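You operate a simulated robot arm through the tools that you are given. There is no shell and no other tool. Be economical: measure what you need, move in short steps, check, and stop when the job is done.

Carry out the task below with a simulated two-armed robot. There is one attempt and no reset: what you move stays moved.

Task
On the top of the pallet stack, fold the rag in half, so that its two long edges meet.
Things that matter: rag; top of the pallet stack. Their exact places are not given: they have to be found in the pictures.

It is judged by the outcome, as a careful person would: the job done as asked, and still so three seconds after it is handed in. It fails if anything else is knocked over, pushed out of place, dropped, spilled or broken. Flat cloth is picked up by pressing the open fingertips on it (5 to 10 N) and closing them slowly along it; thin cloth reads only 2 to 8 mm in the jaws.

Robot
Two 7-joint arms with two-finger parallel grippers on one trunk, on a base that drives. Base frame: it is fixed to the floor where the robot stands at the start and does not move with it; the origin is under the middle of the robot, x ahead of it, y to its left, z up. Lengths are in cm, angles in rad, forces in N, time in s.
The left shoulder is at the start at [6, 14.3, 72.6], the right one opposite. Places, roughly: top of the pallet stack [50, 20, 50]. Payload 1.57 kg a hand.
The tool frame of a hand sits at the grasp point between the pads (the TCP): z along the fingers, y along the line on which they close. The tips reach 3 cm beyond it. Largest opening 11 cm; finger width 2.4, thickness 1.2; the body of the gripper, 4.8 by 11.2 cm, starts 7.8 cm behind the TCP.
Orientation is that of the tool frame in the base frame, as a unit quaternion [x, y, z, w]. With the fingers straight down and closing along the base's y, the tool's x points along the base's -x, its y along +y and its z along -z.

Tools
- The arms move only by the tool step_arm. It takes "left_commands", "right_commands" or both (then of equal length, played together; a hand with none holds still); each is a list that holds one entry, the list of rows, each a list of 7 numbers: the shift along the base's x, y, z in cm, then the turn, a rotation vector about the base's x, y, z in rad, then the gripper command, from -1 (shut) to 1 (fully open), values between in proportion. In form: [[[tx, ty, tz, rx, ry, rz, fingers], ...]]. A call has 1 to 8 rows; each row shifts and turns the commanded pose from where the row before left it. Rows are played at 5 a second. More than 5 cm and 0.15 rad between two rows, or a gripper value outside its range, and nothing of the call is played. A pose out of reach is approached as far as the arm can. The call stops where the force on the tool passes 40 N (or 10 N more than at its start, if that is more) or the arm is blocked; 0.2 s more then pass. The fingers move at their own pace (about 4.5 cm/s each) and stop on an object; they squeeze with about 43 N. The grip force told is the motor's: it shows also when the fingers shut on nothing. Time passes only in rows, and 0.2 s behind the last, so rows that do not move let the fingers close. It gives the time, the measured TCP pose, the force on the tool (base axes), the opening and the grip force at its end, in the units of the frame above (readings bear some noise), with the torque about the TCP (base axes, N m) and any sound that the robot's microphone picked up.
- Cameras (640 x 400 px; columns grow to the right, rows downward): "scene" is now at [4.48, -2.13, 132.38]; the picture's right is [-0.12, -0.99, 0.00], its down [-0.83, 0.10, -0.55] and it looks along [0.55, -0.07, -0.83] (base axes); focal length 285 px, centre (320, 200). "left" rides on the left gripper at [7, -1.6, -14.1] in its tool frame; the picture's right is [0.23, 0.97, 0.00], its down [-0.86, 0.20, -0.48] and it looks along [-0.47, 0.11, 0.88] (tool axes); focal length 222 px, centre (320, 200). "right" rides on the right gripper at [7, 1.6, -14.1] in its tool frame; the picture's right is [-0.23, 0.97, 0.00], its down [-0.86, -0.20, -0.48] and it looks along [-0.47, -0.11, 0.88] (tool axes); focal length 222 px, centre (320, 200).
- get_image(camera): a new picture of that camera. No time passes.
- move_column(by): slides the trunk up (or, below 0, down) by that many cm; the arms and the scene camera ride with it, the base frame stays. It gives what a move gives, with no picture.
- drive_base(legs): drives the robot by 1 to 6 legs, each [ahead, left, turn to the left] in cm, cm and rad, along the robot's own axes; the way and the turn of a leg run together, so that a leg with both is an arc; at most 150 cm and 3.142 rad a leg. The arms and the cameras ride along, it lands a little off, and it stops where it bumps. It gives what a move gives.
- pan_tilt(pan, tilt): turns the head with the scene camera to pan (to the left, within 1.501 rad either way) and tilt (down, from -0.506 to 1.204), counted from straight ahead of the robot. It gives what a move gives.
- probe_pixels(camera, pixels): for up to 12 pixels [column, row] of the newest picture of that camera ("zoom" is the newest enlarged one), the place [x, y, z] in the base frame of the surface seen there, good to about 0.2 cm, but the place of the scene camera against the robot may be out by one fixed shift of up to 1.8 cm in any direction. No time passes.
- enlarge(camera, box): a new picture of the part [left, top, right, bottom] of that camera's present view, enlarged. No time passes.
- close_job(): hands the job in; it is judged then, once.

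Go step by step. Measure first, check grasps and placings, and put right what went wrong. The budget is 80 turns and 58 pictures, counting those below and the enlarged ones. Unless the task says otherwise, let go and move clear before handing in, and close with one line.

The tools are called after "Request:" as name(argument=value, ...) on one line, values as JSON. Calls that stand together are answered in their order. step_arm: Moves the arms, as the interface text tells. Its arguments: {"type":"object","properties":{"left_commands":{"type":"array"},"right_commands":{"type":"array"}},"required":[]} The other tools are called the same way: move_column (by) slides the trunk up or down; drive_base (legs) drives the base; pan_tilt (pan, tilt) turns the head that bears the scene camera; get_image (camera) takes a picture; probe_pixels (camera, pixels) gives the place of the surface under pixels of a picture; enlarge (camera, box) takes an enlarged picture of a part of a camera's view; close_job () hands the job in.

At the start:

```text
clock: 0.0
left_tool_pos: [57.79, 27.0, 70.96]
left_tcp_rot: [0.0, 1.0, 0.0, 0.001]
left_force: [-0.1, 0.4, 0.0]
left_wrist_torque: [0.0, -0.01, 0.0]
left_finger_gap: 10.99
left_grip_force: 0.1
right_tool_pos: [48.58, -18.56, 73.45]
right_tcp_rot: [0.0, 1.0, 0.0, 0.0]
right_force: [0.2, 0.3, 1.1]
right_wrist_torque: [0.0, 0.03, -0.01]
right_finger_gap: 11.01
right_grip_force: 0.1
trunk travel left (down, up): [-32.5, 26.5]
robot x, y, heading: [-0.33, -0.14, -0.001]
head pan, tilt: [-0.122, 0.988]
```

scene: 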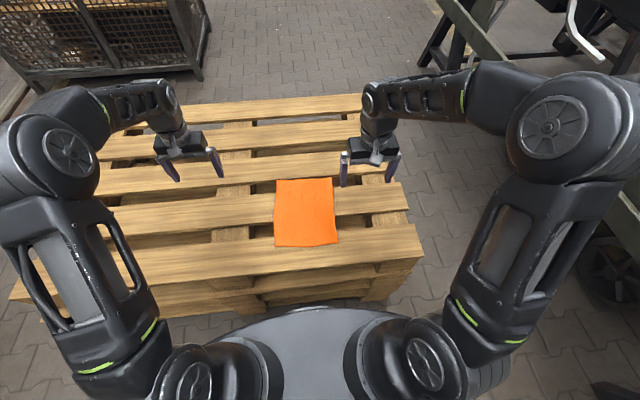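
right: 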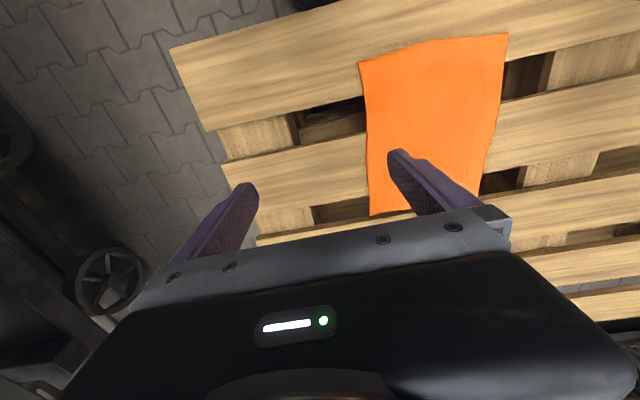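
left: 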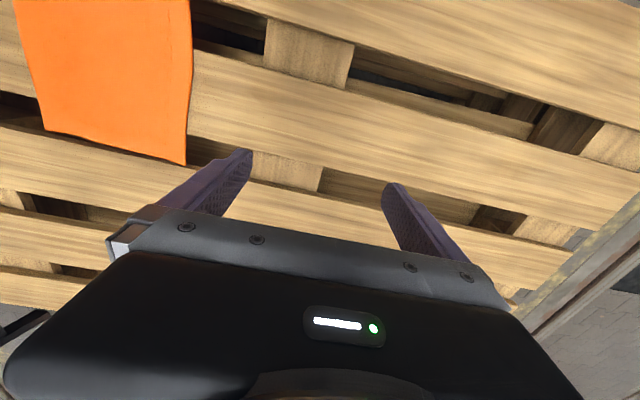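

The orange rag lies on the pallet around scene pixels (275-338, 178-246). I'll probe its corners and enlarge the view.

Request:
enlarge(camera="scene", box=[240, 150, 400, 250])

Request:
probe_pixels(camera="scene", pixels=[[278, 181], [331, 179], [336, 242], [276, 244], [304, 210], [360, 203], [360, 240], [250, 240], [360, 222], [250, 213]])

Request:
probe_pixels(camera="right", pixels=[[362, 64], [504, 37], [486, 160], [372, 212], [375, 130], [430, 100], [320, 160], [320, 80]])

Request:
probe_pixels(camera="left", pixels=[[187, 20], [182, 160], [48, 130], [20, 10], [110, 80], [250, 110]])

```text
4.00 times, centred on (320, 200) of scene
```

zoom: 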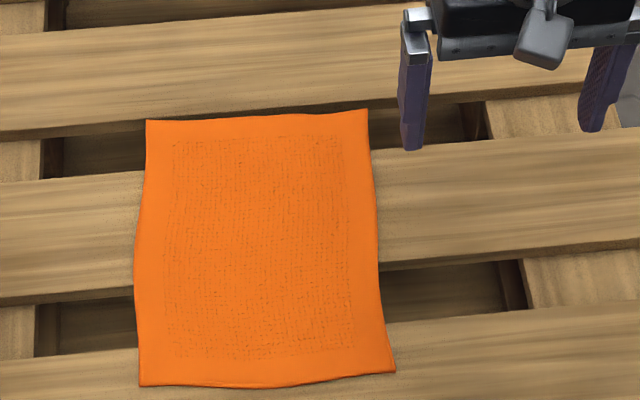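

```text
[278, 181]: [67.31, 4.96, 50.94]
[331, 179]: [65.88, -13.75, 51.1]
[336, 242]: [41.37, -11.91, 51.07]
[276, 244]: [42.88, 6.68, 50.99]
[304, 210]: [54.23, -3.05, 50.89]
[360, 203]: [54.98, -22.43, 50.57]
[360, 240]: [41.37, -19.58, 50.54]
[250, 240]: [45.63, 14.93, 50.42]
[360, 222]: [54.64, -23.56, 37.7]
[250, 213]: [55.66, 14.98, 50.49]
```

```text
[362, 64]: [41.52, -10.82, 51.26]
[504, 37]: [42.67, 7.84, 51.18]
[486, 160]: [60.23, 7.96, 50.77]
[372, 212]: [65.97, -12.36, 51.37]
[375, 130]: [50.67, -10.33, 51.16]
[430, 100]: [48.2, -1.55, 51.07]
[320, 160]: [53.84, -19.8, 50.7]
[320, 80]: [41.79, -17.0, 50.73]
```

```text
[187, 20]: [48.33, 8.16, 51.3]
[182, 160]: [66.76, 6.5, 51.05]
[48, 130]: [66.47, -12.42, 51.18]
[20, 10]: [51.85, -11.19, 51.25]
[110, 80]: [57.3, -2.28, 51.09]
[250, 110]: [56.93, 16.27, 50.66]
```

The rag is about 25 cm along x (41.5–67) and 19 cm along y (-12 to 8), so its long edges run along x. It spans gaps between boards, so I'll probe the board edges to find solid spots to press on.

Request:
probe_pixels(camera="zoom", pixels=[[390, 155], [390, 250], [420, 255], [420, 325], [90, 130], [80, 180], [100, 285], [100, 365], [380, 100], [450, 320], [140, 380], [385, 365]])

Request:
probe_pixels(camera="right", pixels=[[350, 93], [362, 140], [350, 145], [362, 190], [367, 64], [372, 90], [372, 150], [374, 200], [385, 206], [499, 60], [494, 100], [484, 150]])

```text
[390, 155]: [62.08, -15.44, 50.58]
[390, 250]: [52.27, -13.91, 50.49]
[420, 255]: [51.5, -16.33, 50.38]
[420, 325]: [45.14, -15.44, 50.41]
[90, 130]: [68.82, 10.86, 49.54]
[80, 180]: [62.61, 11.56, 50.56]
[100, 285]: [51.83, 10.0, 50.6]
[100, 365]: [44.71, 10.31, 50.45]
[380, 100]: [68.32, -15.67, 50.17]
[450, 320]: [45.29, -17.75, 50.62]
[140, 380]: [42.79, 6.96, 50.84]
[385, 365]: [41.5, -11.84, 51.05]
```

```text
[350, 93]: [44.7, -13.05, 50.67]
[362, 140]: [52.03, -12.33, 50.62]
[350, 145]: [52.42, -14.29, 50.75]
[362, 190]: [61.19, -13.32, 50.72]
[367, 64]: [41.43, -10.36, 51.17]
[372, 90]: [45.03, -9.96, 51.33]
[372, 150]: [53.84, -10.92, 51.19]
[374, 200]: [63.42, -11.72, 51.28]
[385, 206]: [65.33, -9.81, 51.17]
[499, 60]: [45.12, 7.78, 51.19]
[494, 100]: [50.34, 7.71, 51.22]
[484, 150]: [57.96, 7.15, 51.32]
```

Boards run at x<45.7 and x 51.4–62.5, so the right long edge (y≈-11) can be pressed on wood at x≈43.3 (right hand) and x≈61 (left hand). I'll move both hands above those spots with the fingers narrowed to about 3 cm.

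Request:
step_arm(left_commands=[[[0.4, -4.6, -1, 0, 0, 0, -0.45], [0.4, -4.6, -1, 0, 0, 0, -0.45], [0.4, -4.6, -1, 0, 0, 0, -0.45], [0.4, -4.6, -1, 0, 0, 0, -0.45], [0.4, -4.6, -1, 0, 0, 0, -0.45], [0.4, -4.6, -1, 0, 0, 0, -0.45], [0.4, -4.6, -1, 0, 0, 0, -0.45], [0.4, -4.6, -1, 0, 0, 0, -0.45]]], right_commands=[[[-1.7, 0, -1.3, 0, 0, 0, -0.45], [-1.7, 0, -1.3, 0, 0, 0, -0.45], [-1.7, 0, -1.3, 0, 0, 0, -0.45], [0, 2.0, -1.3, 0, 0, 0, -0.45], [0, 2.0, -1.3, 0, 0, 0, -0.45], [0, 2.0, -1.3, 0, 0, 0, -0.45], [0, 2.0, -1.3, 0, 0, 0, -0.45], [0, 1.6, -1.3, 0, 0, 0, -0.45]]])

Request:
get_image(camera="scene")

Request:
get_image(camera="right")

Request:
get_image(camera="left")

```text
clock: 1.8
left_tool_pos: [61.13, -9.81, 62.98]
left_tcp_rot: [0.0, 1.0, 0.0, 0.0]
left_force: [-0.6, 0.0, -0.5]
left_wrist_torque: [-0.03, 0.03, 0.0]
left_finger_gap: 3.01
left_grip_force: 0.0
right_tool_pos: [43.47, -8.9, 62.83]
right_tcp_rot: [0.0, 1.0, 0.001, 0.0]
right_force: [-0.8, 0.1, -0.4]
right_wrist_torque: [0.02, -0.03, 0.0]
right_finger_gap: 3.06
right_grip_force: 0.1
trunk travel left (down, up): [-32.5, 26.5]
robot x, y, heading: [0.21, -0.28, 0.006]
head pan, tilt: [-0.122, 0.988]
```

```text
53 pictures are left
```

scene: 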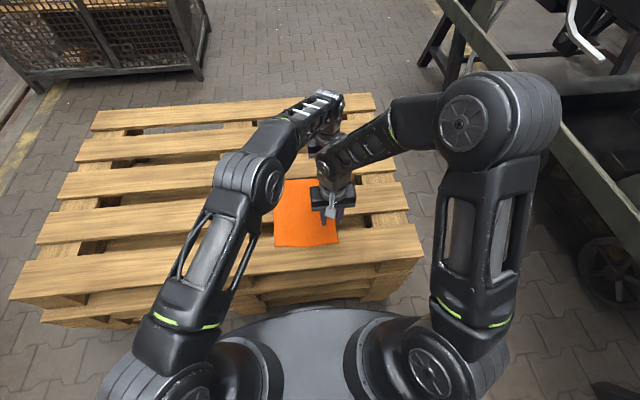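

```text
52 pictures are left
```

right: 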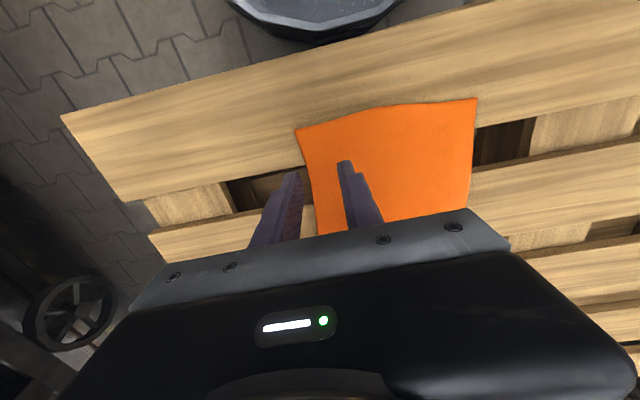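

```text
51 pictures are left
```

left: 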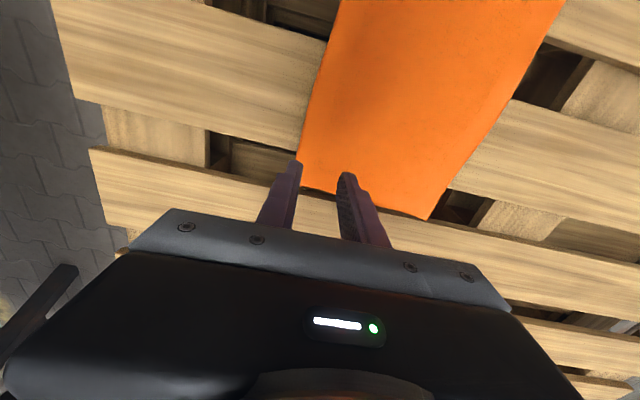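

Both hands are over the right edge strip (rag edge at right px (297,130), left px (300,160)). I'll lower to just above the cloth.

Request:
step_arm(left_commands=[[[0, 0, -2, 0, 0, 0, -0.45], [0, 0, -2, 0, 0, 0, -0.45], [0, 0, -2, 0, 0, 0, -0.45], [0, 0, -1.8, 0, 0, 0, -0.45], [0, 0, 0, 0, 0, 0, -0.45]]], right_commands=[[[0, 0, -2, 0, 0, 0, -0.45], [0, 0, -2, 0, 0, 0, -0.45], [0, 0, -2, 0, 0, 0, -0.45], [0, 0, -1.8, 0, 0, 0, -0.45], [0, 0, 0, 0, 0, 0, -0.45]]])

Request:
enlarge(camera="right", box=[200, 80, 520, 280])

Request:
enlarge(camera="left", box=[200, 80, 520, 280])

```text
clock: 3.0
left_tool_pos: [61.09, -10.09, 55.13]
left_tcp_rot: [0.0, 1.0, -0.001, 0.0]
left_force: [0.3, -0.7, -0.2]
left_wrist_torque: [-0.04, 0.02, 0.01]
left_finger_gap: 3.02
left_grip_force: 0.1
right_tool_pos: [43.67, -8.84, 55.17]
right_tcp_rot: [0.0, 1.0, -0.001, 0.0]
right_force: [-0.5, 0.0, -0.1]
right_wrist_torque: [0.0, 0.02, 0.0]
right_finger_gap: 3.03
right_grip_force: 0.1
trunk travel left (down, up): [-32.5, 26.5]
robot x, y, heading: [0.03, -0.04, 0.002]
head pan, tilt: [-0.122, 0.988]
```

```text
2.00 times, centred on (360, 180) of right
```

zoom: 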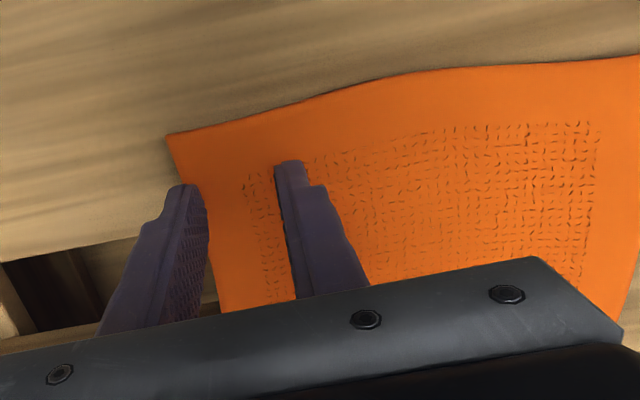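

```text
2.00 times, centred on (360, 180) of left
```

zoom: 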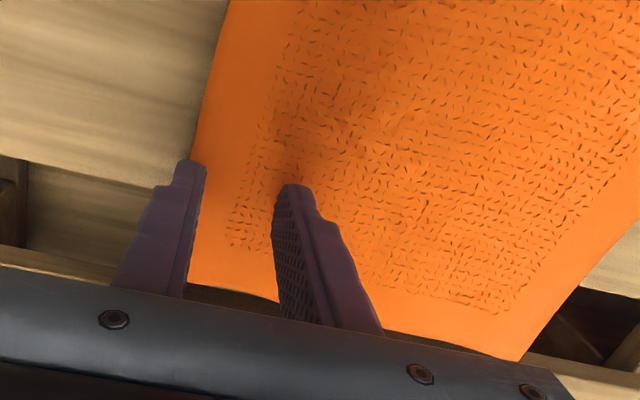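

The outer fingers straddle the long edge as intended. I'll lower gently to contact.

Request:
step_arm(left_commands=[[[0, 0, -0.4, 0, 0, 0, -0.45], [0, 0, -0.3, 0, 0, 0, -0.45], [0, 0, -0.2, 0, 0, 0, -0.45], [0, 0, -0.2, 0, 0, 0, -0.45], [0, 0, 0, 0, 0, 0, -0.45]]], right_commands=[[[0, 0, -0.4, 0, 0, 0, -0.45], [0, 0, -0.3, 0, 0, 0, -0.45], [0, 0, -0.2, 0, 0, 0, -0.45], [0, 0, -0.2, 0, 0, 0, -0.45], [0, 0, 0, 0, 0, 0, -0.45]]])

```text
clock: 4.2
left_tool_pos: [61.02, -9.89, 54.16]
left_tcp_rot: [0.0, 1.0, -0.001, 0.0]
left_force: [-1.5, -1.0, 3.2]
left_wrist_torque: [-0.01, 0.02, 0.02]
left_finger_gap: 3.04
left_grip_force: 0.1
right_tool_pos: [43.56, -9.03, 54.1]
right_tcp_rot: [0.0, 1.0, 0.001, 0.001]
right_force: [0.7, -1.3, 2.4]
right_wrist_torque: [0.0, 0.01, 0.0]
right_finger_gap: 3.02
right_grip_force: 0.0
trunk travel left (down, up): [-32.5, 26.5]
robot x, y, heading: [-0.34, -0.07, 0.0]
head pan, tilt: [-0.122, 0.988]
```

Contact starts at about 3 N. I'll press a little more.

Request:
step_arm(left_commands=[[[0, 0, -0.15, 0, 0, 0, -0.45], [0, 0, -0.1, 0, 0, 0, -0.45], [0, 0, 0, 0, 0, 0, -0.45]]], right_commands=[[[0, 0, -0.15, 0, 0, 0, -0.45], [0, 0, -0.1, 0, 0, 0, -0.45], [0, 0, 0, 0, 0, 0, -0.45]]])

```text
clock: 5.0
left_tool_pos: [61.01, -9.87, 54.05]
left_tcp_rot: [0.0, 1.0, -0.001, 0.002]
left_force: [0.3, -3.1, 11.6]
left_wrist_torque: [-0.02, 0.01, -0.01]
left_finger_gap: 2.99
left_grip_force: 0.1
right_tool_pos: [43.49, -8.97, 53.97]
right_tcp_rot: [0.0, 1.0, 0.001, 0.002]
right_force: [2.7, -3.4, 19.2]
right_wrist_torque: [0.11, 0.01, 0.04]
right_finger_gap: 2.96
right_grip_force: 0.0
trunk travel left (down, up): [-32.5, 26.5]
robot x, y, heading: [-0.07, -0.32, 0.002]
head pan, tilt: [-0.122, 0.988]
```

Left reads 11.6 N and right 19 N, which is above the 5–10 N range. I'll ease off slightly, then close slowly.

Request:
step_arm(left_commands=[[[0, 0, -0.0, 0, 0, 0, -0.45], [0, 0, 0.06, 0, 0, 0, -0.5], [0, 0, 0, 0, 0, 0, -0.58], [0, 0, 0, 0, 0, 0, -0.66], [0, 0, 0, 0, 0, 0, -0.74], [0, 0, 0, 0, 0, 0, -0.82], [0, 0, 0, 0, 0, 0, -0.9], [0, 0, 0, 0, 0, 0, -1]]], right_commands=[[[0, 0, 0.12, 0, 0, 0, -0.45], [0, 0, 0, 0, 0, 0, -0.5], [0, 0, 0, 0, 0, 0, -0.58], [0, 0, 0, 0, 0, 0, -0.66], [0, 0, 0, 0, 0, 0, -0.74], [0, 0, 0, 0, 0, 0, -0.82], [0, 0, 0, 0, 0, 0, -0.9], [0, 0, 0, 0, 0, 0, -1]]])

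Request:
enlarge(camera="right", box=[200, 80, 520, 280])

Request:
enlarge(camera="left", box=[200, 80, 520, 280])

```text
clock: 6.8
left_tool_pos: [60.9, -9.98, 54.04]
left_tcp_rot: [0.0, 1.0, -0.001, 0.0]
left_force: [-3.7, -1.9, 17.2]
left_wrist_torque: [-0.07, 0.11, 0.04]
left_finger_gap: 0.41
left_grip_force: 24.9
right_tool_pos: [43.41, -8.98, 54.07]
right_tcp_rot: [0.0, 1.0, 0.0, 0.001]
right_force: [1.2, 1.2, 12.6]
right_wrist_torque: [0.04, -0.04, -0.04]
right_finger_gap: 0.3
right_grip_force: 18.9
trunk travel left (down, up): [-32.5, 26.5]
robot x, y, heading: [0.02, -0.06, -0.001]
head pan, tilt: [-0.122, 0.988]
```

```text
2.00 times, centred on (360, 180) of right
```

zoom: 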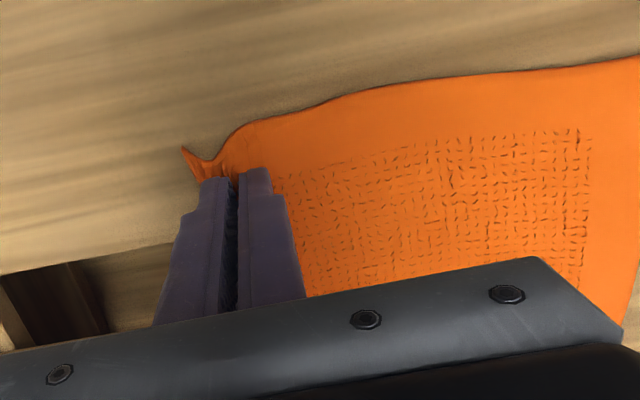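

```text
2.00 times, centred on (360, 180) of left
```

zoom: 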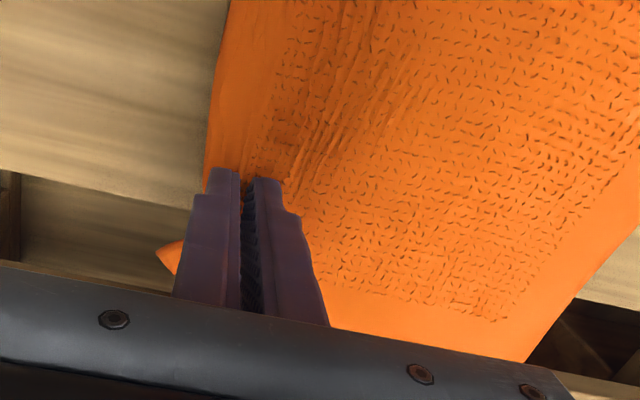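

Both hands hold a small ruck (0.3–0.4 cm). I'll let the grip finish, then lift slightly and check.

Request:
step_arm(left_commands=[[[0, 0, 0, 0, 0, 0, -1], [0, 0, 0.5, 0, 0, 0, -1], [0, 0, 1, 0, 0, 0, -1], [0, 0.5, 1, 0, 0, 0, -1], [0, 0.5, 1, 0, 0, 0, -1]]], right_commands=[[[0, 0, 0, 0, 0, 0, -1], [0, 0, 0.5, 0, 0, 0, -1], [0, 0, 1, 0, 0, 0, -1], [0, 0.5, 1, 0, 0, 0, -1], [0, 0.5, 1, 0, 0, 0, -1]]])

Request:
get_image(camera="right")

Request:
get_image(camera="left")

```text
clock: 8.0
left_tool_pos: [60.92, -8.9, 57.38]
left_tcp_rot: [0.0, 1.0, 0.0, 0.0]
left_force: [0.3, -0.3, -0.4]
left_wrist_torque: [-0.03, 0.01, 0.06]
left_finger_gap: 0.35
left_grip_force: 24.6
right_tool_pos: [43.55, -7.99, 57.39]
right_tcp_rot: [0.001, 1.0, 0.0, 0.0]
right_force: [0.6, 0.5, 0.0]
right_wrist_torque: [0.0, -0.01, 0.01]
right_finger_gap: 0.0
right_grip_force: 21.6
trunk travel left (down, up): [-32.5, 26.5]
robot x, y, heading: [0.11, 0.17, 0.002]
head pan, tilt: [-0.122, 0.988]
```

```text
46 pictures are left
```

right: 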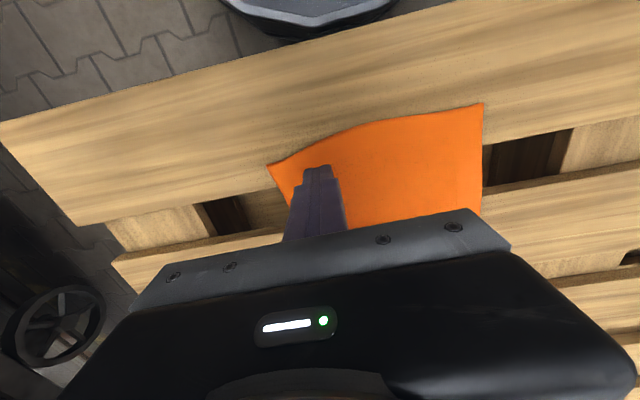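

```text
45 pictures are left
```

left: 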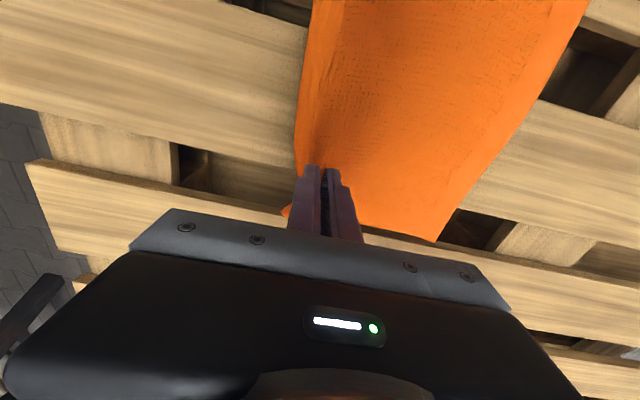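

The left hand holds the edge, but the right slipped (gap 0.0). I'll lower the left hand back near the board and reopen the right over the edge.

Request:
step_arm(left_commands=[[[0, -0.5, -1, 0, 0, 0, -1], [0, -0.5, -1, 0, 0, 0, -1], [0, 0, -0.8, 0, 0, 0, -1], [0, 0, 0, 0, 0, 0, -1]]], right_commands=[[[0, 0, 0, 0, 0, 0, -0.25], [0, -0.5, 0, 0, 0, 0, -0.25], [0, -0.2, -1.0, 0, 0, 0, -0.25], [0, 0, -1.2, 0, 0, 0, -0.25]]])

Request:
get_image(camera="right")

Request:
probe_pixels(camera="right", pixels=[[270, 166], [290, 160], [320, 148]])

```text
clock: 9.0
left_tool_pos: [60.98, -9.97, 54.7]
left_tcp_rot: [0.0, 1.0, 0.0, 0.0]
left_force: [-0.7, -0.1, 0.3]
left_wrist_torque: [0.03, 0.03, 0.03]
left_finger_gap: 0.36
left_grip_force: 24.8
right_tool_pos: [43.57, -8.73, 55.3]
right_tcp_rot: [0.0, 1.0, -0.001, 0.0]
right_force: [-0.3, 0.1, -0.2]
right_wrist_torque: [-0.01, 0.0, 0.0]
right_finger_gap: 4.12
right_grip_force: 0.1
trunk travel left (down, up): [-32.5, 26.5]
robot x, y, heading: [0.21, -0.12, -0.002]
head pan, tilt: [-0.122, 0.988]
```

```text
44 pictures are left
```

right: 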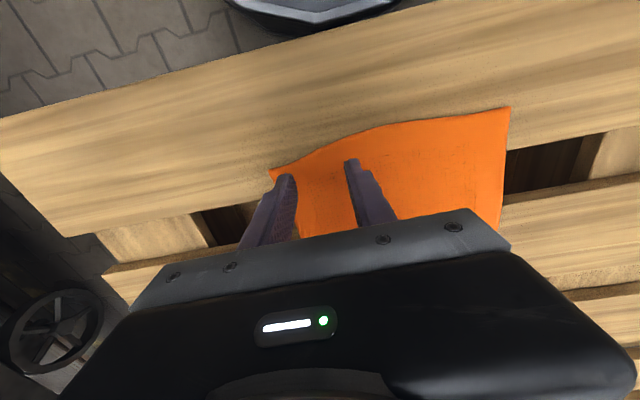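

```text
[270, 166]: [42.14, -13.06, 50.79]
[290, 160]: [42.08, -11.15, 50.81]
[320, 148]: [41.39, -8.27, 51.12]
```

The near corner is at about (42.3,-12.5). I'll shift 0.6 cm further in along x, press, and check the force.

Request:
step_arm(right_commands=[[[0.6, 0, 0, 0, 0, 0, -0.25], [0, 0, -0.7, 0, 0, 0, -0.25], [0, 0, -0.4, 0, 0, 0, -0.25], [0, 0, -0.2, 0, 0, 0, -0.25], [0, 0, 0, 0, 0, 0, -0.25]]])

```text
clock: 10.2
left_tool_pos: [60.97, -9.88, 54.7]
left_tcp_rot: [0.0, 1.0, 0.0, 0.001]
left_force: [0.5, -0.2, -0.4]
left_wrist_torque: [-0.02, -0.02, -0.04]
left_finger_gap: 0.35
left_grip_force: 24.1
right_tool_pos: [44.0, -8.6, 54.01]
right_tcp_rot: [0.0, 1.0, 0.001, 0.002]
right_force: [-1.1, -2.5, 13.6]
right_wrist_torque: [-0.03, 0.03, 0.03]
right_finger_gap: 4.15
right_grip_force: 0.1
trunk travel left (down, up): [-32.5, 26.5]
robot x, y, heading: [-0.32, 0.27, -0.0]
head pan, tilt: [-0.122, 0.988]
```

13.6 N, a touch high. I'll ease by 0.04 cm and close slowly.

Request:
step_arm(right_commands=[[[0, 0, 0.04, 0, 0, 0, -0.3], [0, 0, 0, 0, 0, 0, -0.38], [0, 0, 0, 0, 0, 0, -0.46], [0, 0, 0, 0, 0, 0, -0.54], [0, 0, 0, 0, 0, 0, -0.62], [0, 0, 0, 0, 0, 0, -0.7], [0, 0, 0, 0, 0, 0, -0.78], [0, 0, 0, 0, 0, 0, -0.86]]])

Request:
step_arm(right_commands=[[[0, 0, 0, 0, 0, 0, -0.93], [0, 0, 0, 0, 0, 0, -1], [0, 0, 0, 0, 0, 0, -1], [0, 0, 0, 0, 0, 0, -1]]])

Request:
enlarge(camera="right", box=[200, 80, 520, 280])

```text
clock: 12.0
left_tool_pos: [61.06, -9.87, 54.67]
left_tcp_rot: [0.0, 1.0, 0.0, 0.0]
left_force: [-0.8, -0.5, -0.2]
left_wrist_torque: [0.0, 0.01, 0.01]
left_finger_gap: 0.35
left_grip_force: 24.6
right_tool_pos: [44.11, -8.74, 54.03]
right_tcp_rot: [-0.001, 1.0, 0.0, 0.0]
right_force: [0.4, 0.5, 17.0]
right_wrist_torque: [0.03, 0.03, -0.01]
right_finger_gap: 0.92
right_grip_force: 10.4
trunk travel left (down, up): [-32.5, 26.5]
robot x, y, heading: [0.42, -0.13, 0.001]
head pan, tilt: [-0.122, 0.988]
```

```text
clock: 13.0
left_tool_pos: [60.95, -9.85, 54.73]
left_tcp_rot: [0.0, 1.0, 0.0, 0.001]
left_force: [-0.5, 0.2, -0.6]
left_wrist_torque: [0.0, 0.01, -0.02]
left_finger_gap: 0.39
left_grip_force: 24.1
right_tool_pos: [44.14, -8.63, 54.08]
right_tcp_rot: [0.0, 1.0, -0.001, 0.001]
right_force: [0.0, 5.7, 18.8]
right_wrist_torque: [0.15, 0.1, -0.03]
right_finger_gap: 0.47
right_grip_force: 24.7
trunk travel left (down, up): [-32.5, 26.5]
robot x, y, heading: [-0.59, -0.16, 0.003]
head pan, tilt: [-0.122, 0.988]
```

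```text
2.00 times, centred on (360, 180) of right
```

zoom: 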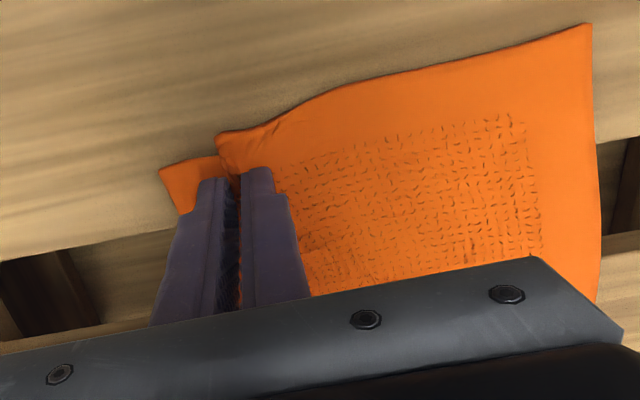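

Right now holds a ruck reading 0.47 cm. I'll lift both a few cm and check.

Request:
step_arm(left_commands=[[[0, 0, 0, 0, 0, 0, -1], [0, 0, 0, 0, 0, 0, -1], [0, 0, 1, 0, 0, 0, -1], [0, 0.5, 1, 0, 0, 0, -1], [0, 0.5, 1, 0, 0, 0, -1]]], right_commands=[[[0, 0, 0.3, 0, 0, 0, -1], [0, 0, 0.4, 0, 0, 0, -1], [0, 0, 1, 0, 0, 0, -1], [0, 0.5, 1, 0, 0, 0, -1], [0, 0.5, 1, 0, 0, 0, -1]]])

Request:
get_image(camera="right")

Request:
get_image(camera="left")

```text
clock: 14.2
left_tool_pos: [60.93, -8.96, 57.53]
left_tcp_rot: [0.0, 1.0, 0.0, -0.001]
left_force: [-0.1, 0.2, 0.1]
left_wrist_torque: [0.03, -0.01, 0.03]
left_finger_gap: 0.39
left_grip_force: 25.1
right_tool_pos: [44.04, -7.81, 57.62]
right_tcp_rot: [0.0, 1.0, 0.001, 0.0]
right_force: [-0.9, 0.9, 0.2]
right_wrist_torque: [-0.03, 0.01, -0.04]
right_finger_gap: 0.42
right_grip_force: 24.9
trunk travel left (down, up): [-32.5, 26.5]
robot x, y, heading: [-0.22, -0.04, 0.003]
head pan, tilt: [-0.122, 0.988]
```

```text
42 pictures are left
```

right: 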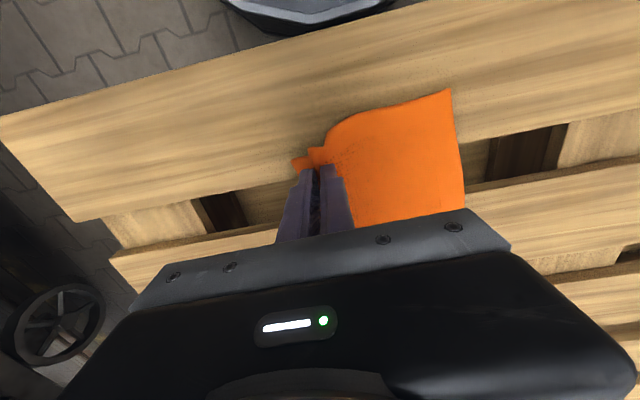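

```text
41 pictures are left
```

left: 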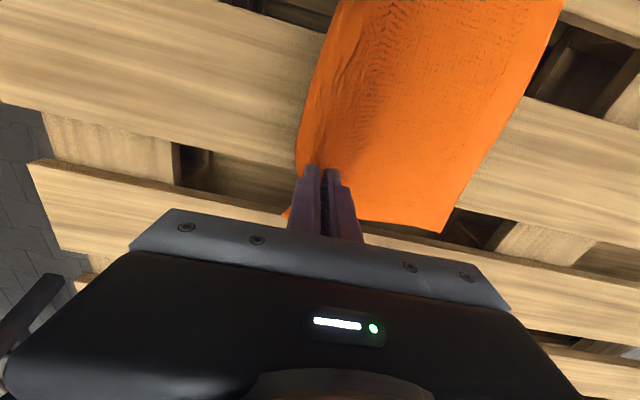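

Both hands hold. Before folding I'll probe the fixed left long edge to get target positions.

Request:
probe_pixels(camera="right", pixels=[[449, 92], [457, 130], [464, 180], [464, 203]])

Request:
probe_pixels(camera="left", pixels=[[556, 20], [535, 65], [508, 120], [478, 180], [443, 230], [445, 228]])

Request:
get_image(camera="scene")

```text
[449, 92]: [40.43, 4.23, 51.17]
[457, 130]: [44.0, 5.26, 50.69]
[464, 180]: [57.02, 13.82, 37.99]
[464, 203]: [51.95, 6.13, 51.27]
```

```text
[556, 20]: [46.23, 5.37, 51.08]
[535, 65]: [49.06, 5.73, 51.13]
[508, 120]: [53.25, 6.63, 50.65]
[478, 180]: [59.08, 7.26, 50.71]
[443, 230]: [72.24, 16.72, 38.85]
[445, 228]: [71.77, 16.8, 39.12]
```

```text
40 pictures are left
```

scene: 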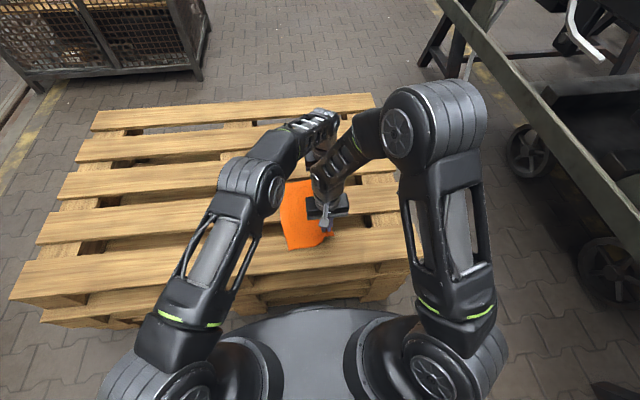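

The gather rotated the rag a little: its left edge now runs from (40.4,4.2) to (65,7.5), and the right hand's ruck is too deep. I'll set both down and reopen the right hand for a shallower edge grip, outer finger off the cloth.

Request:
step_arm(left_commands=[[[0, -0.5, -1, 0, 0, 0, -1], [0, -0.5, -1, 0, 0, 0, -1], [0, 0, -0.8, 0, 0, 0, -1], [0, 0, 0, 0, 0, 0, -1], [0, 0, 0, 0, 0, 0, -1], [0, 0, 0, 0, 0, 0, -1], [0, 0, 0, 0, 0, 0, -1]]], right_commands=[[[0, -0.5, -1, 0, 0, 0, -1], [0, -1.0, -1, 0, 0, 0, -1], [0, -1.0, -1.2, 0, 0, 0, -1], [0, -1, 0, 0, 0, 0, -1], [0, 0, 0, 0, 0, 0, -0.2], [0, 0, 0.5, 0, 0, 0, -0.2], [0, 0, 4, 0, 0, 0, -0.2]]])

Request:
get_image(camera="right")

```text
clock: 15.8
left_tool_pos: [61.06, -9.85, 54.73]
left_tcp_rot: [0.0, 1.0, 0.001, 0.0]
left_force: [0.3, -0.4, -0.5]
left_wrist_torque: [-0.04, 0.02, 0.06]
left_finger_gap: 0.35
left_grip_force: 24.1
right_tool_pos: [44.18, -11.21, 59.06]
right_tcp_rot: [-0.002, 1.0, 0.001, 0.001]
right_force: [0.2, -0.1, 0.7]
right_wrist_torque: [-0.02, 0.02, 0.01]
right_finger_gap: 4.39
right_grip_force: 0.1
trunk travel left (down, up): [-32.5, 26.5]
robot x, y, heading: [-0.29, -0.18, 0.002]
head pan, tilt: [-0.122, 0.988]
```

```text
39 pictures are left
```

right: 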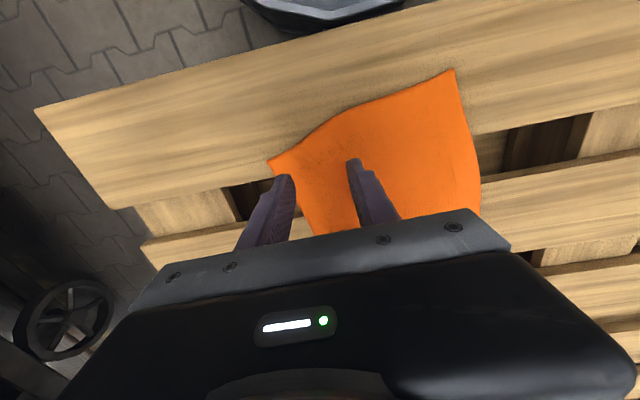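

Request:
probe_pixels(camera="right", pixels=[[271, 161], [278, 168], [293, 170], [300, 200], [308, 228], [330, 128], [453, 72], [470, 120], [478, 180]])

Request:
enlarge(camera="right", box=[200, 60, 520, 260])

```text
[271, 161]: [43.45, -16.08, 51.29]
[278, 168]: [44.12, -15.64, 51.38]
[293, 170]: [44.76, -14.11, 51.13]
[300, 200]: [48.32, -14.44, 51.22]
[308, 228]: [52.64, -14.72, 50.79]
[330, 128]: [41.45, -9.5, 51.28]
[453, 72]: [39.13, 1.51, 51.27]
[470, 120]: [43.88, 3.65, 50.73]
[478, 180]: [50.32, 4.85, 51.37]
```

```text
2.00 times, centred on (360, 160) of right
```

zoom: 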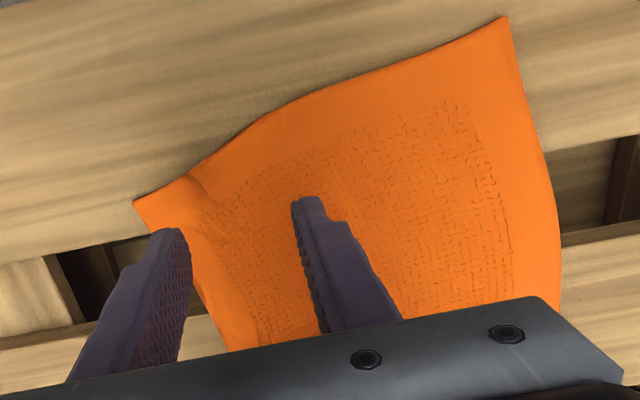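

The right edge near the corner is now at about (44.6,-15.5). I'll place the right hand with its outer finger just off that edge, rolled 0.1 rad so that finger is lower, fingers 2.5 cm apart.

Request:
step_arm(right_commands=[[[0.45, -3.65, 0, 0.1, 0, 0, -0.55], [0, 0, -2, 0, 0, 0, -0.55], [0, 0, -2, 0, 0, 0, -0.55], [0, 0, 0, 0, 0, 0, -0.55]]])

Request:
enlarge(camera="right", box=[200, 80, 520, 280])

```text
clock: 16.8
left_tool_pos: [60.94, -9.81, 54.82]
left_tcp_rot: [0.0, 1.0, -0.001, 0.0]
left_force: [-0.6, 0.2, -0.2]
left_wrist_torque: [-0.01, 0.03, 0.0]
left_finger_gap: 0.37
left_grip_force: 24.1
right_tool_pos: [44.54, -14.72, 54.88]
right_tcp_rot: [-0.001, 0.999, 0.05, -0.001]
right_force: [0.7, -0.1, 0.5]
right_wrist_torque: [0.03, -0.02, -0.02]
right_finger_gap: 2.5
right_grip_force: 0.1
trunk travel left (down, up): [-32.5, 26.5]
robot x, y, heading: [0.13, -0.16, -0.004]
head pan, tilt: [-0.122, 0.988]
```

```text
2.00 times, centred on (360, 180) of right
```

zoom: 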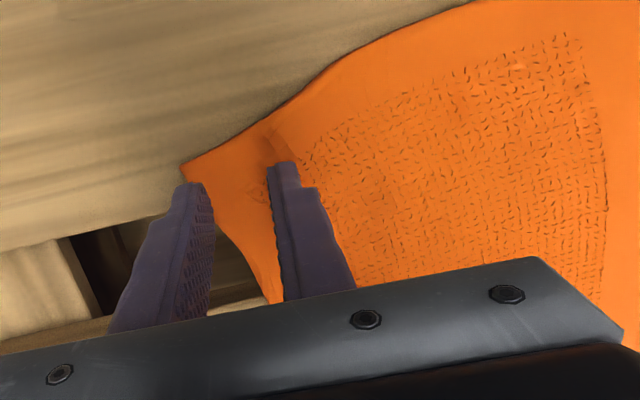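

The outer finger sits just beyond the corner and the inner one is on the cloth. I'll press gently.

Request:
step_arm(right_commands=[[[0, 0, -0.5, 0, 0, 0, -0.55], [0, 0, -0.3, 0, 0, 0, -0.55], [0, 0, -0.1, 0, 0, 0, -0.55], [0, 0, 0, 0, 0, 0, -0.55]]])

```text
clock: 17.8
left_tool_pos: [60.99, -9.87, 54.81]
left_tcp_rot: [0.0, 1.0, 0.0, 0.0]
left_force: [-0.1, -0.4, -0.4]
left_wrist_torque: [-0.03, 0.02, 0.03]
left_finger_gap: 0.37
left_grip_force: 24.7
right_tool_pos: [44.44, -14.78, 54.26]
right_tcp_rot: [0.0, 0.999, 0.05, 0.0]
right_force: [-0.8, 0.3, 4.1]
right_wrist_torque: [-0.04, 0.06, -0.02]
right_finger_gap: 2.41
right_grip_force: 0.0
trunk travel left (down, up): [-32.5, 26.5]
robot x, y, heading: [-0.38, -0.41, 0.0]
head pan, tilt: [-0.122, 0.988]
```

Contact is on the outer finger, over the corner. I'll lift, shift out 0.5 cm, and press again.

Request:
step_arm(right_commands=[[[0, 0, 0.5, 0, 0, 0, -0.55], [0, -0.5, 0, 0, 0, 0, -0.55], [0, 0, -0.5, 0, 0, 0, -0.55], [0, 0, -0.2, 0, 0, 0, -0.55], [0, 0, 0, 0, 0, 0, -0.55]]])

```text
clock: 19.0
left_tool_pos: [60.97, -9.74, 54.85]
left_tcp_rot: [-0.001, 1.0, 0.0, 0.001]
left_force: [-0.5, 1.1, 1.0]
left_wrist_torque: [-0.01, -0.01, 0.05]
left_finger_gap: 0.35
left_grip_force: 24.5
right_tool_pos: [44.47, -15.41, 54.03]
right_tcp_rot: [0.0, 0.999, 0.05, 0.001]
right_force: [-3.5, 0.0, 20.8]
right_wrist_torque: [-0.23, 0.18, -0.07]
right_finger_gap: 2.36
right_grip_force: 0.1
trunk travel left (down, up): [-32.5, 26.5]
robot x, y, heading: [0.17, 0.38, -0.003]
head pan, tilt: [-0.122, 0.988]
```

The outer finger carries all the load. I'll take back half the roll so the inner finger shares it.

Request:
step_arm(right_commands=[[[0, 0, 0.0, -0.06, 0, 0, -0.55], [0, 0, 0, 0, 0, 0, -0.55], [0, 0, 0, 0, 0, 0, -0.55]]])

Request:
enlarge(camera="right", box=[200, 80, 520, 280])

```text
clock: 19.8
left_tool_pos: [60.85, -9.66, 54.9]
left_tcp_rot: [0.001, 1.0, 0.001, 0.001]
left_force: [-0.5, 0.0, 0.0]
left_wrist_torque: [-0.03, 0.0, 0.04]
left_finger_gap: 0.36
left_grip_force: 24.2
right_tool_pos: [44.52, -15.32, 54.01]
right_tcp_rot: [-0.001, 1.0, 0.021, 0.001]
right_force: [-3.9, 5.9, 24.6]
right_wrist_torque: [0.12, 0.14, -0.02]
right_finger_gap: 2.28
right_grip_force: 0.1
trunk travel left (down, up): [-32.5, 26.5]
robot x, y, heading: [-0.19, -0.28, -0.0]
head pan, tilt: [-0.122, 0.988]
```

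```text
2.00 times, centred on (360, 180) of right
```

zoom: 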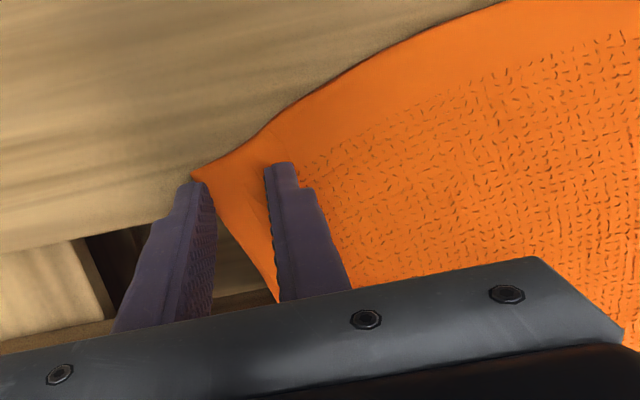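

Now both fingers bear, and the outer one is just outside the corner. I'll ease to about 10 N and close slowly.

Request:
step_arm(right_commands=[[[0, 0, 0.1, 0, 0, 0, -0.55], [0, 0, 0, 0, 0, 0, -0.6], [0, 0, 0, 0, 0, 0, -0.66], [0, 0, 0, 0, 0, 0, -0.73], [0, 0, 0, 0, 0, 0, -0.8], [0, 0, 0, 0, 0, 0, -0.87], [0, 0, 0, 0, 0, 0, -0.94], [0, 0, 0, 0, 0, 0, -1]]])

Request:
step_arm(right_commands=[[[0, 0, 0, 0, 0, 0, -1], [0, 0, 0, 0, 0, 0, -1], [0, 0, 0.5, 0, 0, 0, -1], [0, 0.5, 1, 0, 0, 0, -1], [0, 0.5, 1, 0, 0, 0, -1]]])

Request:
enlarge(camera="right", box=[200, 80, 520, 280])

```text
clock: 21.6
left_tool_pos: [60.96, -9.8, 54.76]
left_tcp_rot: [0.0, 1.0, 0.0, 0.0]
left_force: [0.3, 0.5, 0.3]
left_wrist_torque: [-0.01, 0.0, 0.02]
left_finger_gap: 0.36
left_grip_force: 24.8
right_tool_pos: [44.45, -15.49, 54.02]
right_tcp_rot: [0.0, 1.0, 0.02, 0.0]
right_force: [-0.8, -1.2, 11.0]
right_wrist_torque: [-0.05, -0.03, 0.02]
right_finger_gap: 0.02
right_grip_force: 17.0
trunk travel left (down, up): [-32.5, 26.5]
robot x, y, heading: [-0.22, 0.18, -0.001]
head pan, tilt: [-0.122, 0.988]
```

```text
clock: 22.8
left_tool_pos: [60.93, -9.89, 54.74]
left_tcp_rot: [0.0, 1.0, 0.0, 0.0]
left_force: [0.2, -0.3, -0.5]
left_wrist_torque: [-0.05, -0.02, 0.03]
left_finger_gap: 0.34
left_grip_force: 24.8
right_tool_pos: [44.59, -14.36, 56.48]
right_tcp_rot: [0.0, 1.0, 0.021, 0.0]
right_force: [-0.9, 0.3, 0.7]
right_wrist_torque: [0.0, -0.01, 0.01]
right_finger_gap: 0.02
right_grip_force: 21.4
trunk travel left (down, up): [-32.5, 26.5]
robot x, y, heading: [0.06, 0.28, 0.003]
head pan, tilt: [-0.122, 0.988]
```

```text
2.00 times, centred on (360, 180) of right
```

zoom: 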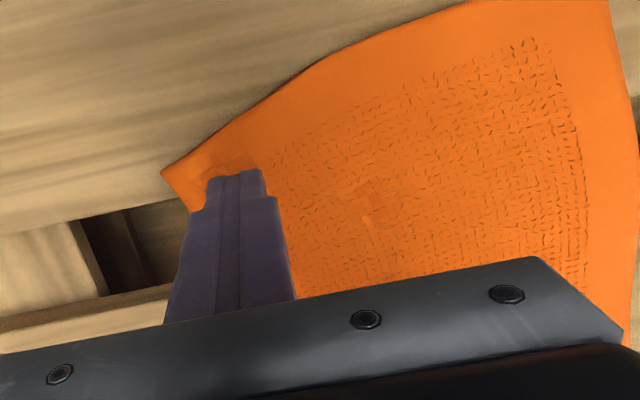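

The cloth slid under the outer finger, so both tips must be on the cloth. I'll raise the hand and measure where the rag is now.

Request:
step_arm(right_commands=[[[0, 0, 2, -0.04, 0, 0, -0.42], [0, 0, 2, 0, 0, 0, -0.42]]])

Request:
get_image(camera="right")

Request:
probe_pixels(camera="right", pixels=[[282, 160], [290, 175], [300, 190], [310, 150], [340, 128], [400, 110]])

```text
clock: 23.4
left_tool_pos: [61.0, -9.84, 54.84]
left_tcp_rot: [0.001, 1.0, -0.001, 0.0]
left_force: [-0.5, 1.0, 0.1]
left_wrist_torque: [-0.05, 0.0, 0.02]
left_finger_gap: 0.37
left_grip_force: 25.0
right_tool_pos: [44.58, -14.4, 60.54]
right_tcp_rot: [0.0, 1.0, 0.0, 0.001]
right_force: [0.0, 0.0, -0.1]
right_wrist_torque: [0.01, 0.0, -0.03]
right_finger_gap: 3.18
right_grip_force: 0.1
trunk travel left (down, up): [-32.5, 26.5]
robot x, y, heading: [0.04, 0.1, 0.003]
head pan, tilt: [-0.122, 0.988]
```

```text
34 pictures are left
```

right: 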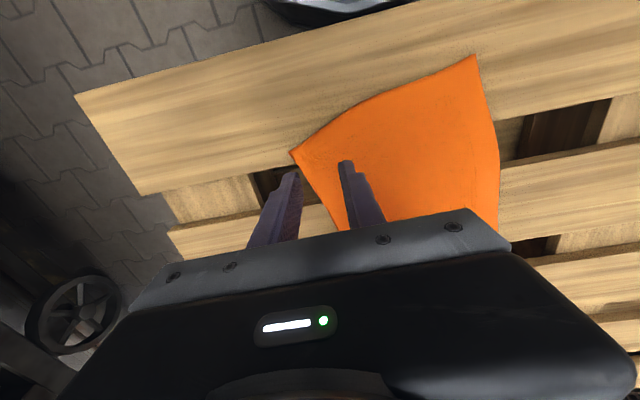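

```text
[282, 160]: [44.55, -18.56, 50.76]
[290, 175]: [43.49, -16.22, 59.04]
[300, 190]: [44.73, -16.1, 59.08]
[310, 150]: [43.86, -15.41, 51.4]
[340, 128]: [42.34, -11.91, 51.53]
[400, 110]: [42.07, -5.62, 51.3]
```

The near right corner (px (291,153)) is now too close to the board gap, while the left edge lies well on the boards. I'll switch and fold the left edge to the right; first release the left hand and lift both over the left edge.

Request:
step_arm(left_commands=[[[0, 0, -0.3, 0, 0, 0, -1], [0, 0, 0, 0, 0, 0, -0.3], [0, 0, 0, 0, 0, 0, -0.3], [0, 0, 3, 0, 0, 0, -0.3], [0, 4.5, 3, 0, 0, 0, -0.35], [0, 4.5, 0, 0, 0, 0, -0.35], [0, 4, 0, 0, 0, 0, -0.35]]], right_commands=[[[0, 0, 0, 0, 0, 0, -0.35], [0, 0, 0, 0, 0, 0, -0.35], [0, 0, 0, 0, 0, 0, -0.35], [0, 0, 0, 0, 0, 0, -0.35], [-0.5, 4.5, 0, 0, 0, 0, -0.35], [-0.5, 4.5, 0, 0, 0, 0, -0.35], [-0.5, 4.5, 0, 0, 0, 0, -0.35]]])

Request:
get_image(camera="right")

Request:
get_image(camera="left")

```text
refused: row 5 steps farther than a row can; nothing moved
```

```text
33 pictures are left
```

right: 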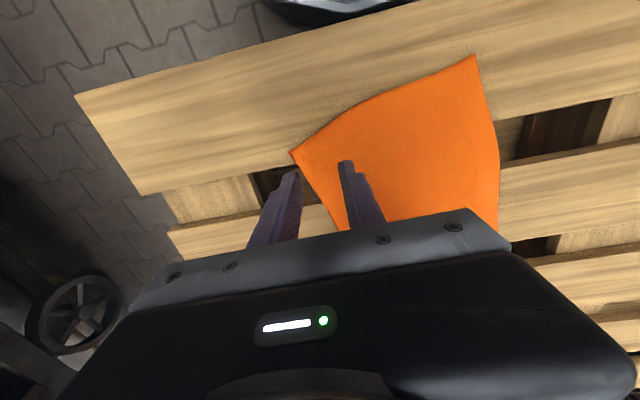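

```text
32 pictures are left
```

left: 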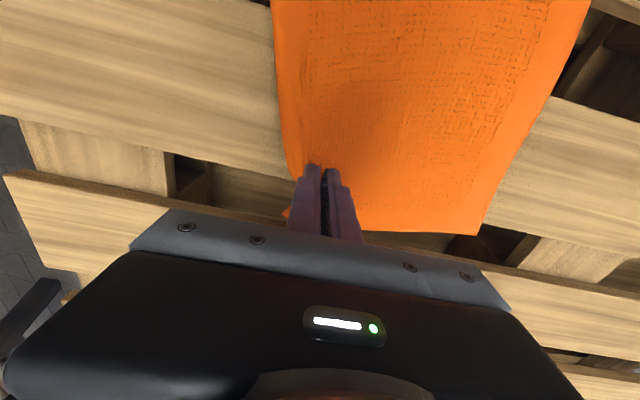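

One row was too long, so nothing moved. I'll repeat it with shorter rows.

Request:
step_arm(left_commands=[[[0, 0, -0.3, 0, 0, 0, -1], [0, 0, 0, 0, 0, 0, -0.3], [0, 0, 0, 0, 0, 0, -0.3], [0, 0, 3, 0, 0, 0, -0.3], [0, 3.5, 3, 0, 0, 0, -0.35], [0, 4.5, 0, 0, 0, 0, -0.35], [0, 4.5, 0, 0, 0, 0, -0.35]]], right_commands=[[[0, 0, 0, 0, 0, 0, -0.35], [0, 0, 0, 0, 0, 0, -0.35], [0, 0, 0, 0, 0, 0, -0.35], [0, 0, 0, 0, 0, 0, -0.35], [-0.5, 4.5, 0, 0, 0, 0, -0.35], [-0.5, 4.5, 0, 0, 0, 0, -0.35], [-0.5, 4.5, 0, 0, 0, 0, -0.35]]])

Request:
get_image(camera="right")

Request:
get_image(camera="left")

```text
clock: 25.0
left_tool_pos: [60.88, 2.79, 60.61]
left_tcp_rot: [0.002, 1.0, -0.001, 0.0]
left_force: [0.0, -0.3, 0.5]
left_wrist_torque: [0.02, 0.02, 0.02]
left_finger_gap: 3.57
left_grip_force: 0.1
right_tool_pos: [42.99, -0.69, 60.47]
right_tcp_rot: [0.001, 1.0, -0.001, -0.001]
right_force: [-0.1, -0.7, 0.3]
right_wrist_torque: [0.0, -0.02, 0.01]
right_finger_gap: 3.58
right_grip_force: 0.1
trunk travel left (down, up): [-32.5, 26.5]
robot x, y, heading: [-0.12, 0.4, 0.001]
head pan, tilt: [-0.122, 0.988]
```

```text
31 pictures are left
```

right: 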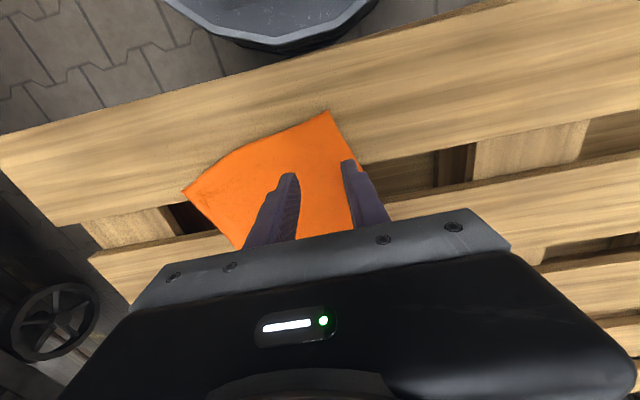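

```text
30 pictures are left
```

left: 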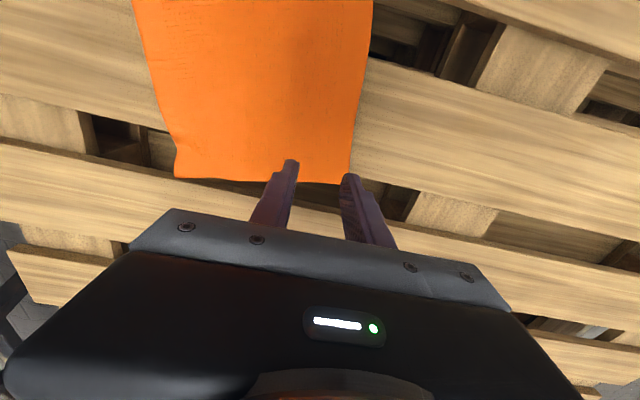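

The rag flattened well after release. I'll probe its outline again.

Request:
probe_pixels(camera="right", pixels=[[329, 113], [338, 132], [344, 145], [354, 158], [186, 190], [215, 220], [232, 243], [255, 150]])

Request:
probe_pixels(camera="left", pixels=[[371, 20], [363, 70], [356, 120], [350, 180], [176, 174], [172, 130], [160, 80], [136, 10], [260, 180], [345, 150]])

```text
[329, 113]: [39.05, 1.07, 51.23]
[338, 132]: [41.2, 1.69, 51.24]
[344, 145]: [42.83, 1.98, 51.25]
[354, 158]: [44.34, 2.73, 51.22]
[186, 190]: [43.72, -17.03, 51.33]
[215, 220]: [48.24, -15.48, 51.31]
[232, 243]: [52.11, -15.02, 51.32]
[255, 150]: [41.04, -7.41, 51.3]
```

```text
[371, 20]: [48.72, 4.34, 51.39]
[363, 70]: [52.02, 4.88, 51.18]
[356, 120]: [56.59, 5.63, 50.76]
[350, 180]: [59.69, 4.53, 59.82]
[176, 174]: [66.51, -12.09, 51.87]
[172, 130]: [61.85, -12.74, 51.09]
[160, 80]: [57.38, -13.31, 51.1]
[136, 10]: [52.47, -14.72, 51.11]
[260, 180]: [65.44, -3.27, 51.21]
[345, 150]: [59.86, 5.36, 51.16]
```

Both hands already sit well: outer fingers just inside the left edge (right hand edge y≈2.0, left hand edge y≈5.8). I'll descend to near contact.

Request:
step_arm(left_commands=[[[0, 0.1, -2, 0, 0, 0, -0.35], [0, 0, -2, 0, 0, 0, -0.35], [0, 0, -2, 0, 0, 0, -0.35], [0, 0, -0.4, 0, 0, 0, -0.35], [0, 0, 0, 0, 0, 0, -0.35]]], right_commands=[[[-0.3, 0, -2, 0, 0, 0, -0.35], [0, 0, -2, 0, 0, 0, -0.35], [0, 0, -2, 0, 0, 0, -0.35], [0, 0, -0.3, 0, 0, 0, -0.35], [0, 0, 0, 0, 0, 0, -0.35]]])

```text
clock: 26.2
left_tool_pos: [61.09, 2.79, 54.15]
left_tcp_rot: [0.0, 1.0, 0.0, 0.0]
left_force: [-0.1, 0.6, 3.9]
left_wrist_torque: [0.03, 0.03, 0.03]
left_finger_gap: 3.57
left_grip_force: 0.0
right_tool_pos: [42.66, -0.93, 54.06]
right_tcp_rot: [0.0, 1.0, 0.0, 0.0]
right_force: [-0.6, -0.1, 3.0]
right_wrist_torque: [0.02, 0.02, 0.0]
right_finger_gap: 3.57
right_grip_force: 0.0
trunk travel left (down, up): [-32.5, 26.5]
robot x, y, heading: [0.06, 0.04, 0.0]
head pan, tilt: [-0.122, 0.988]
```

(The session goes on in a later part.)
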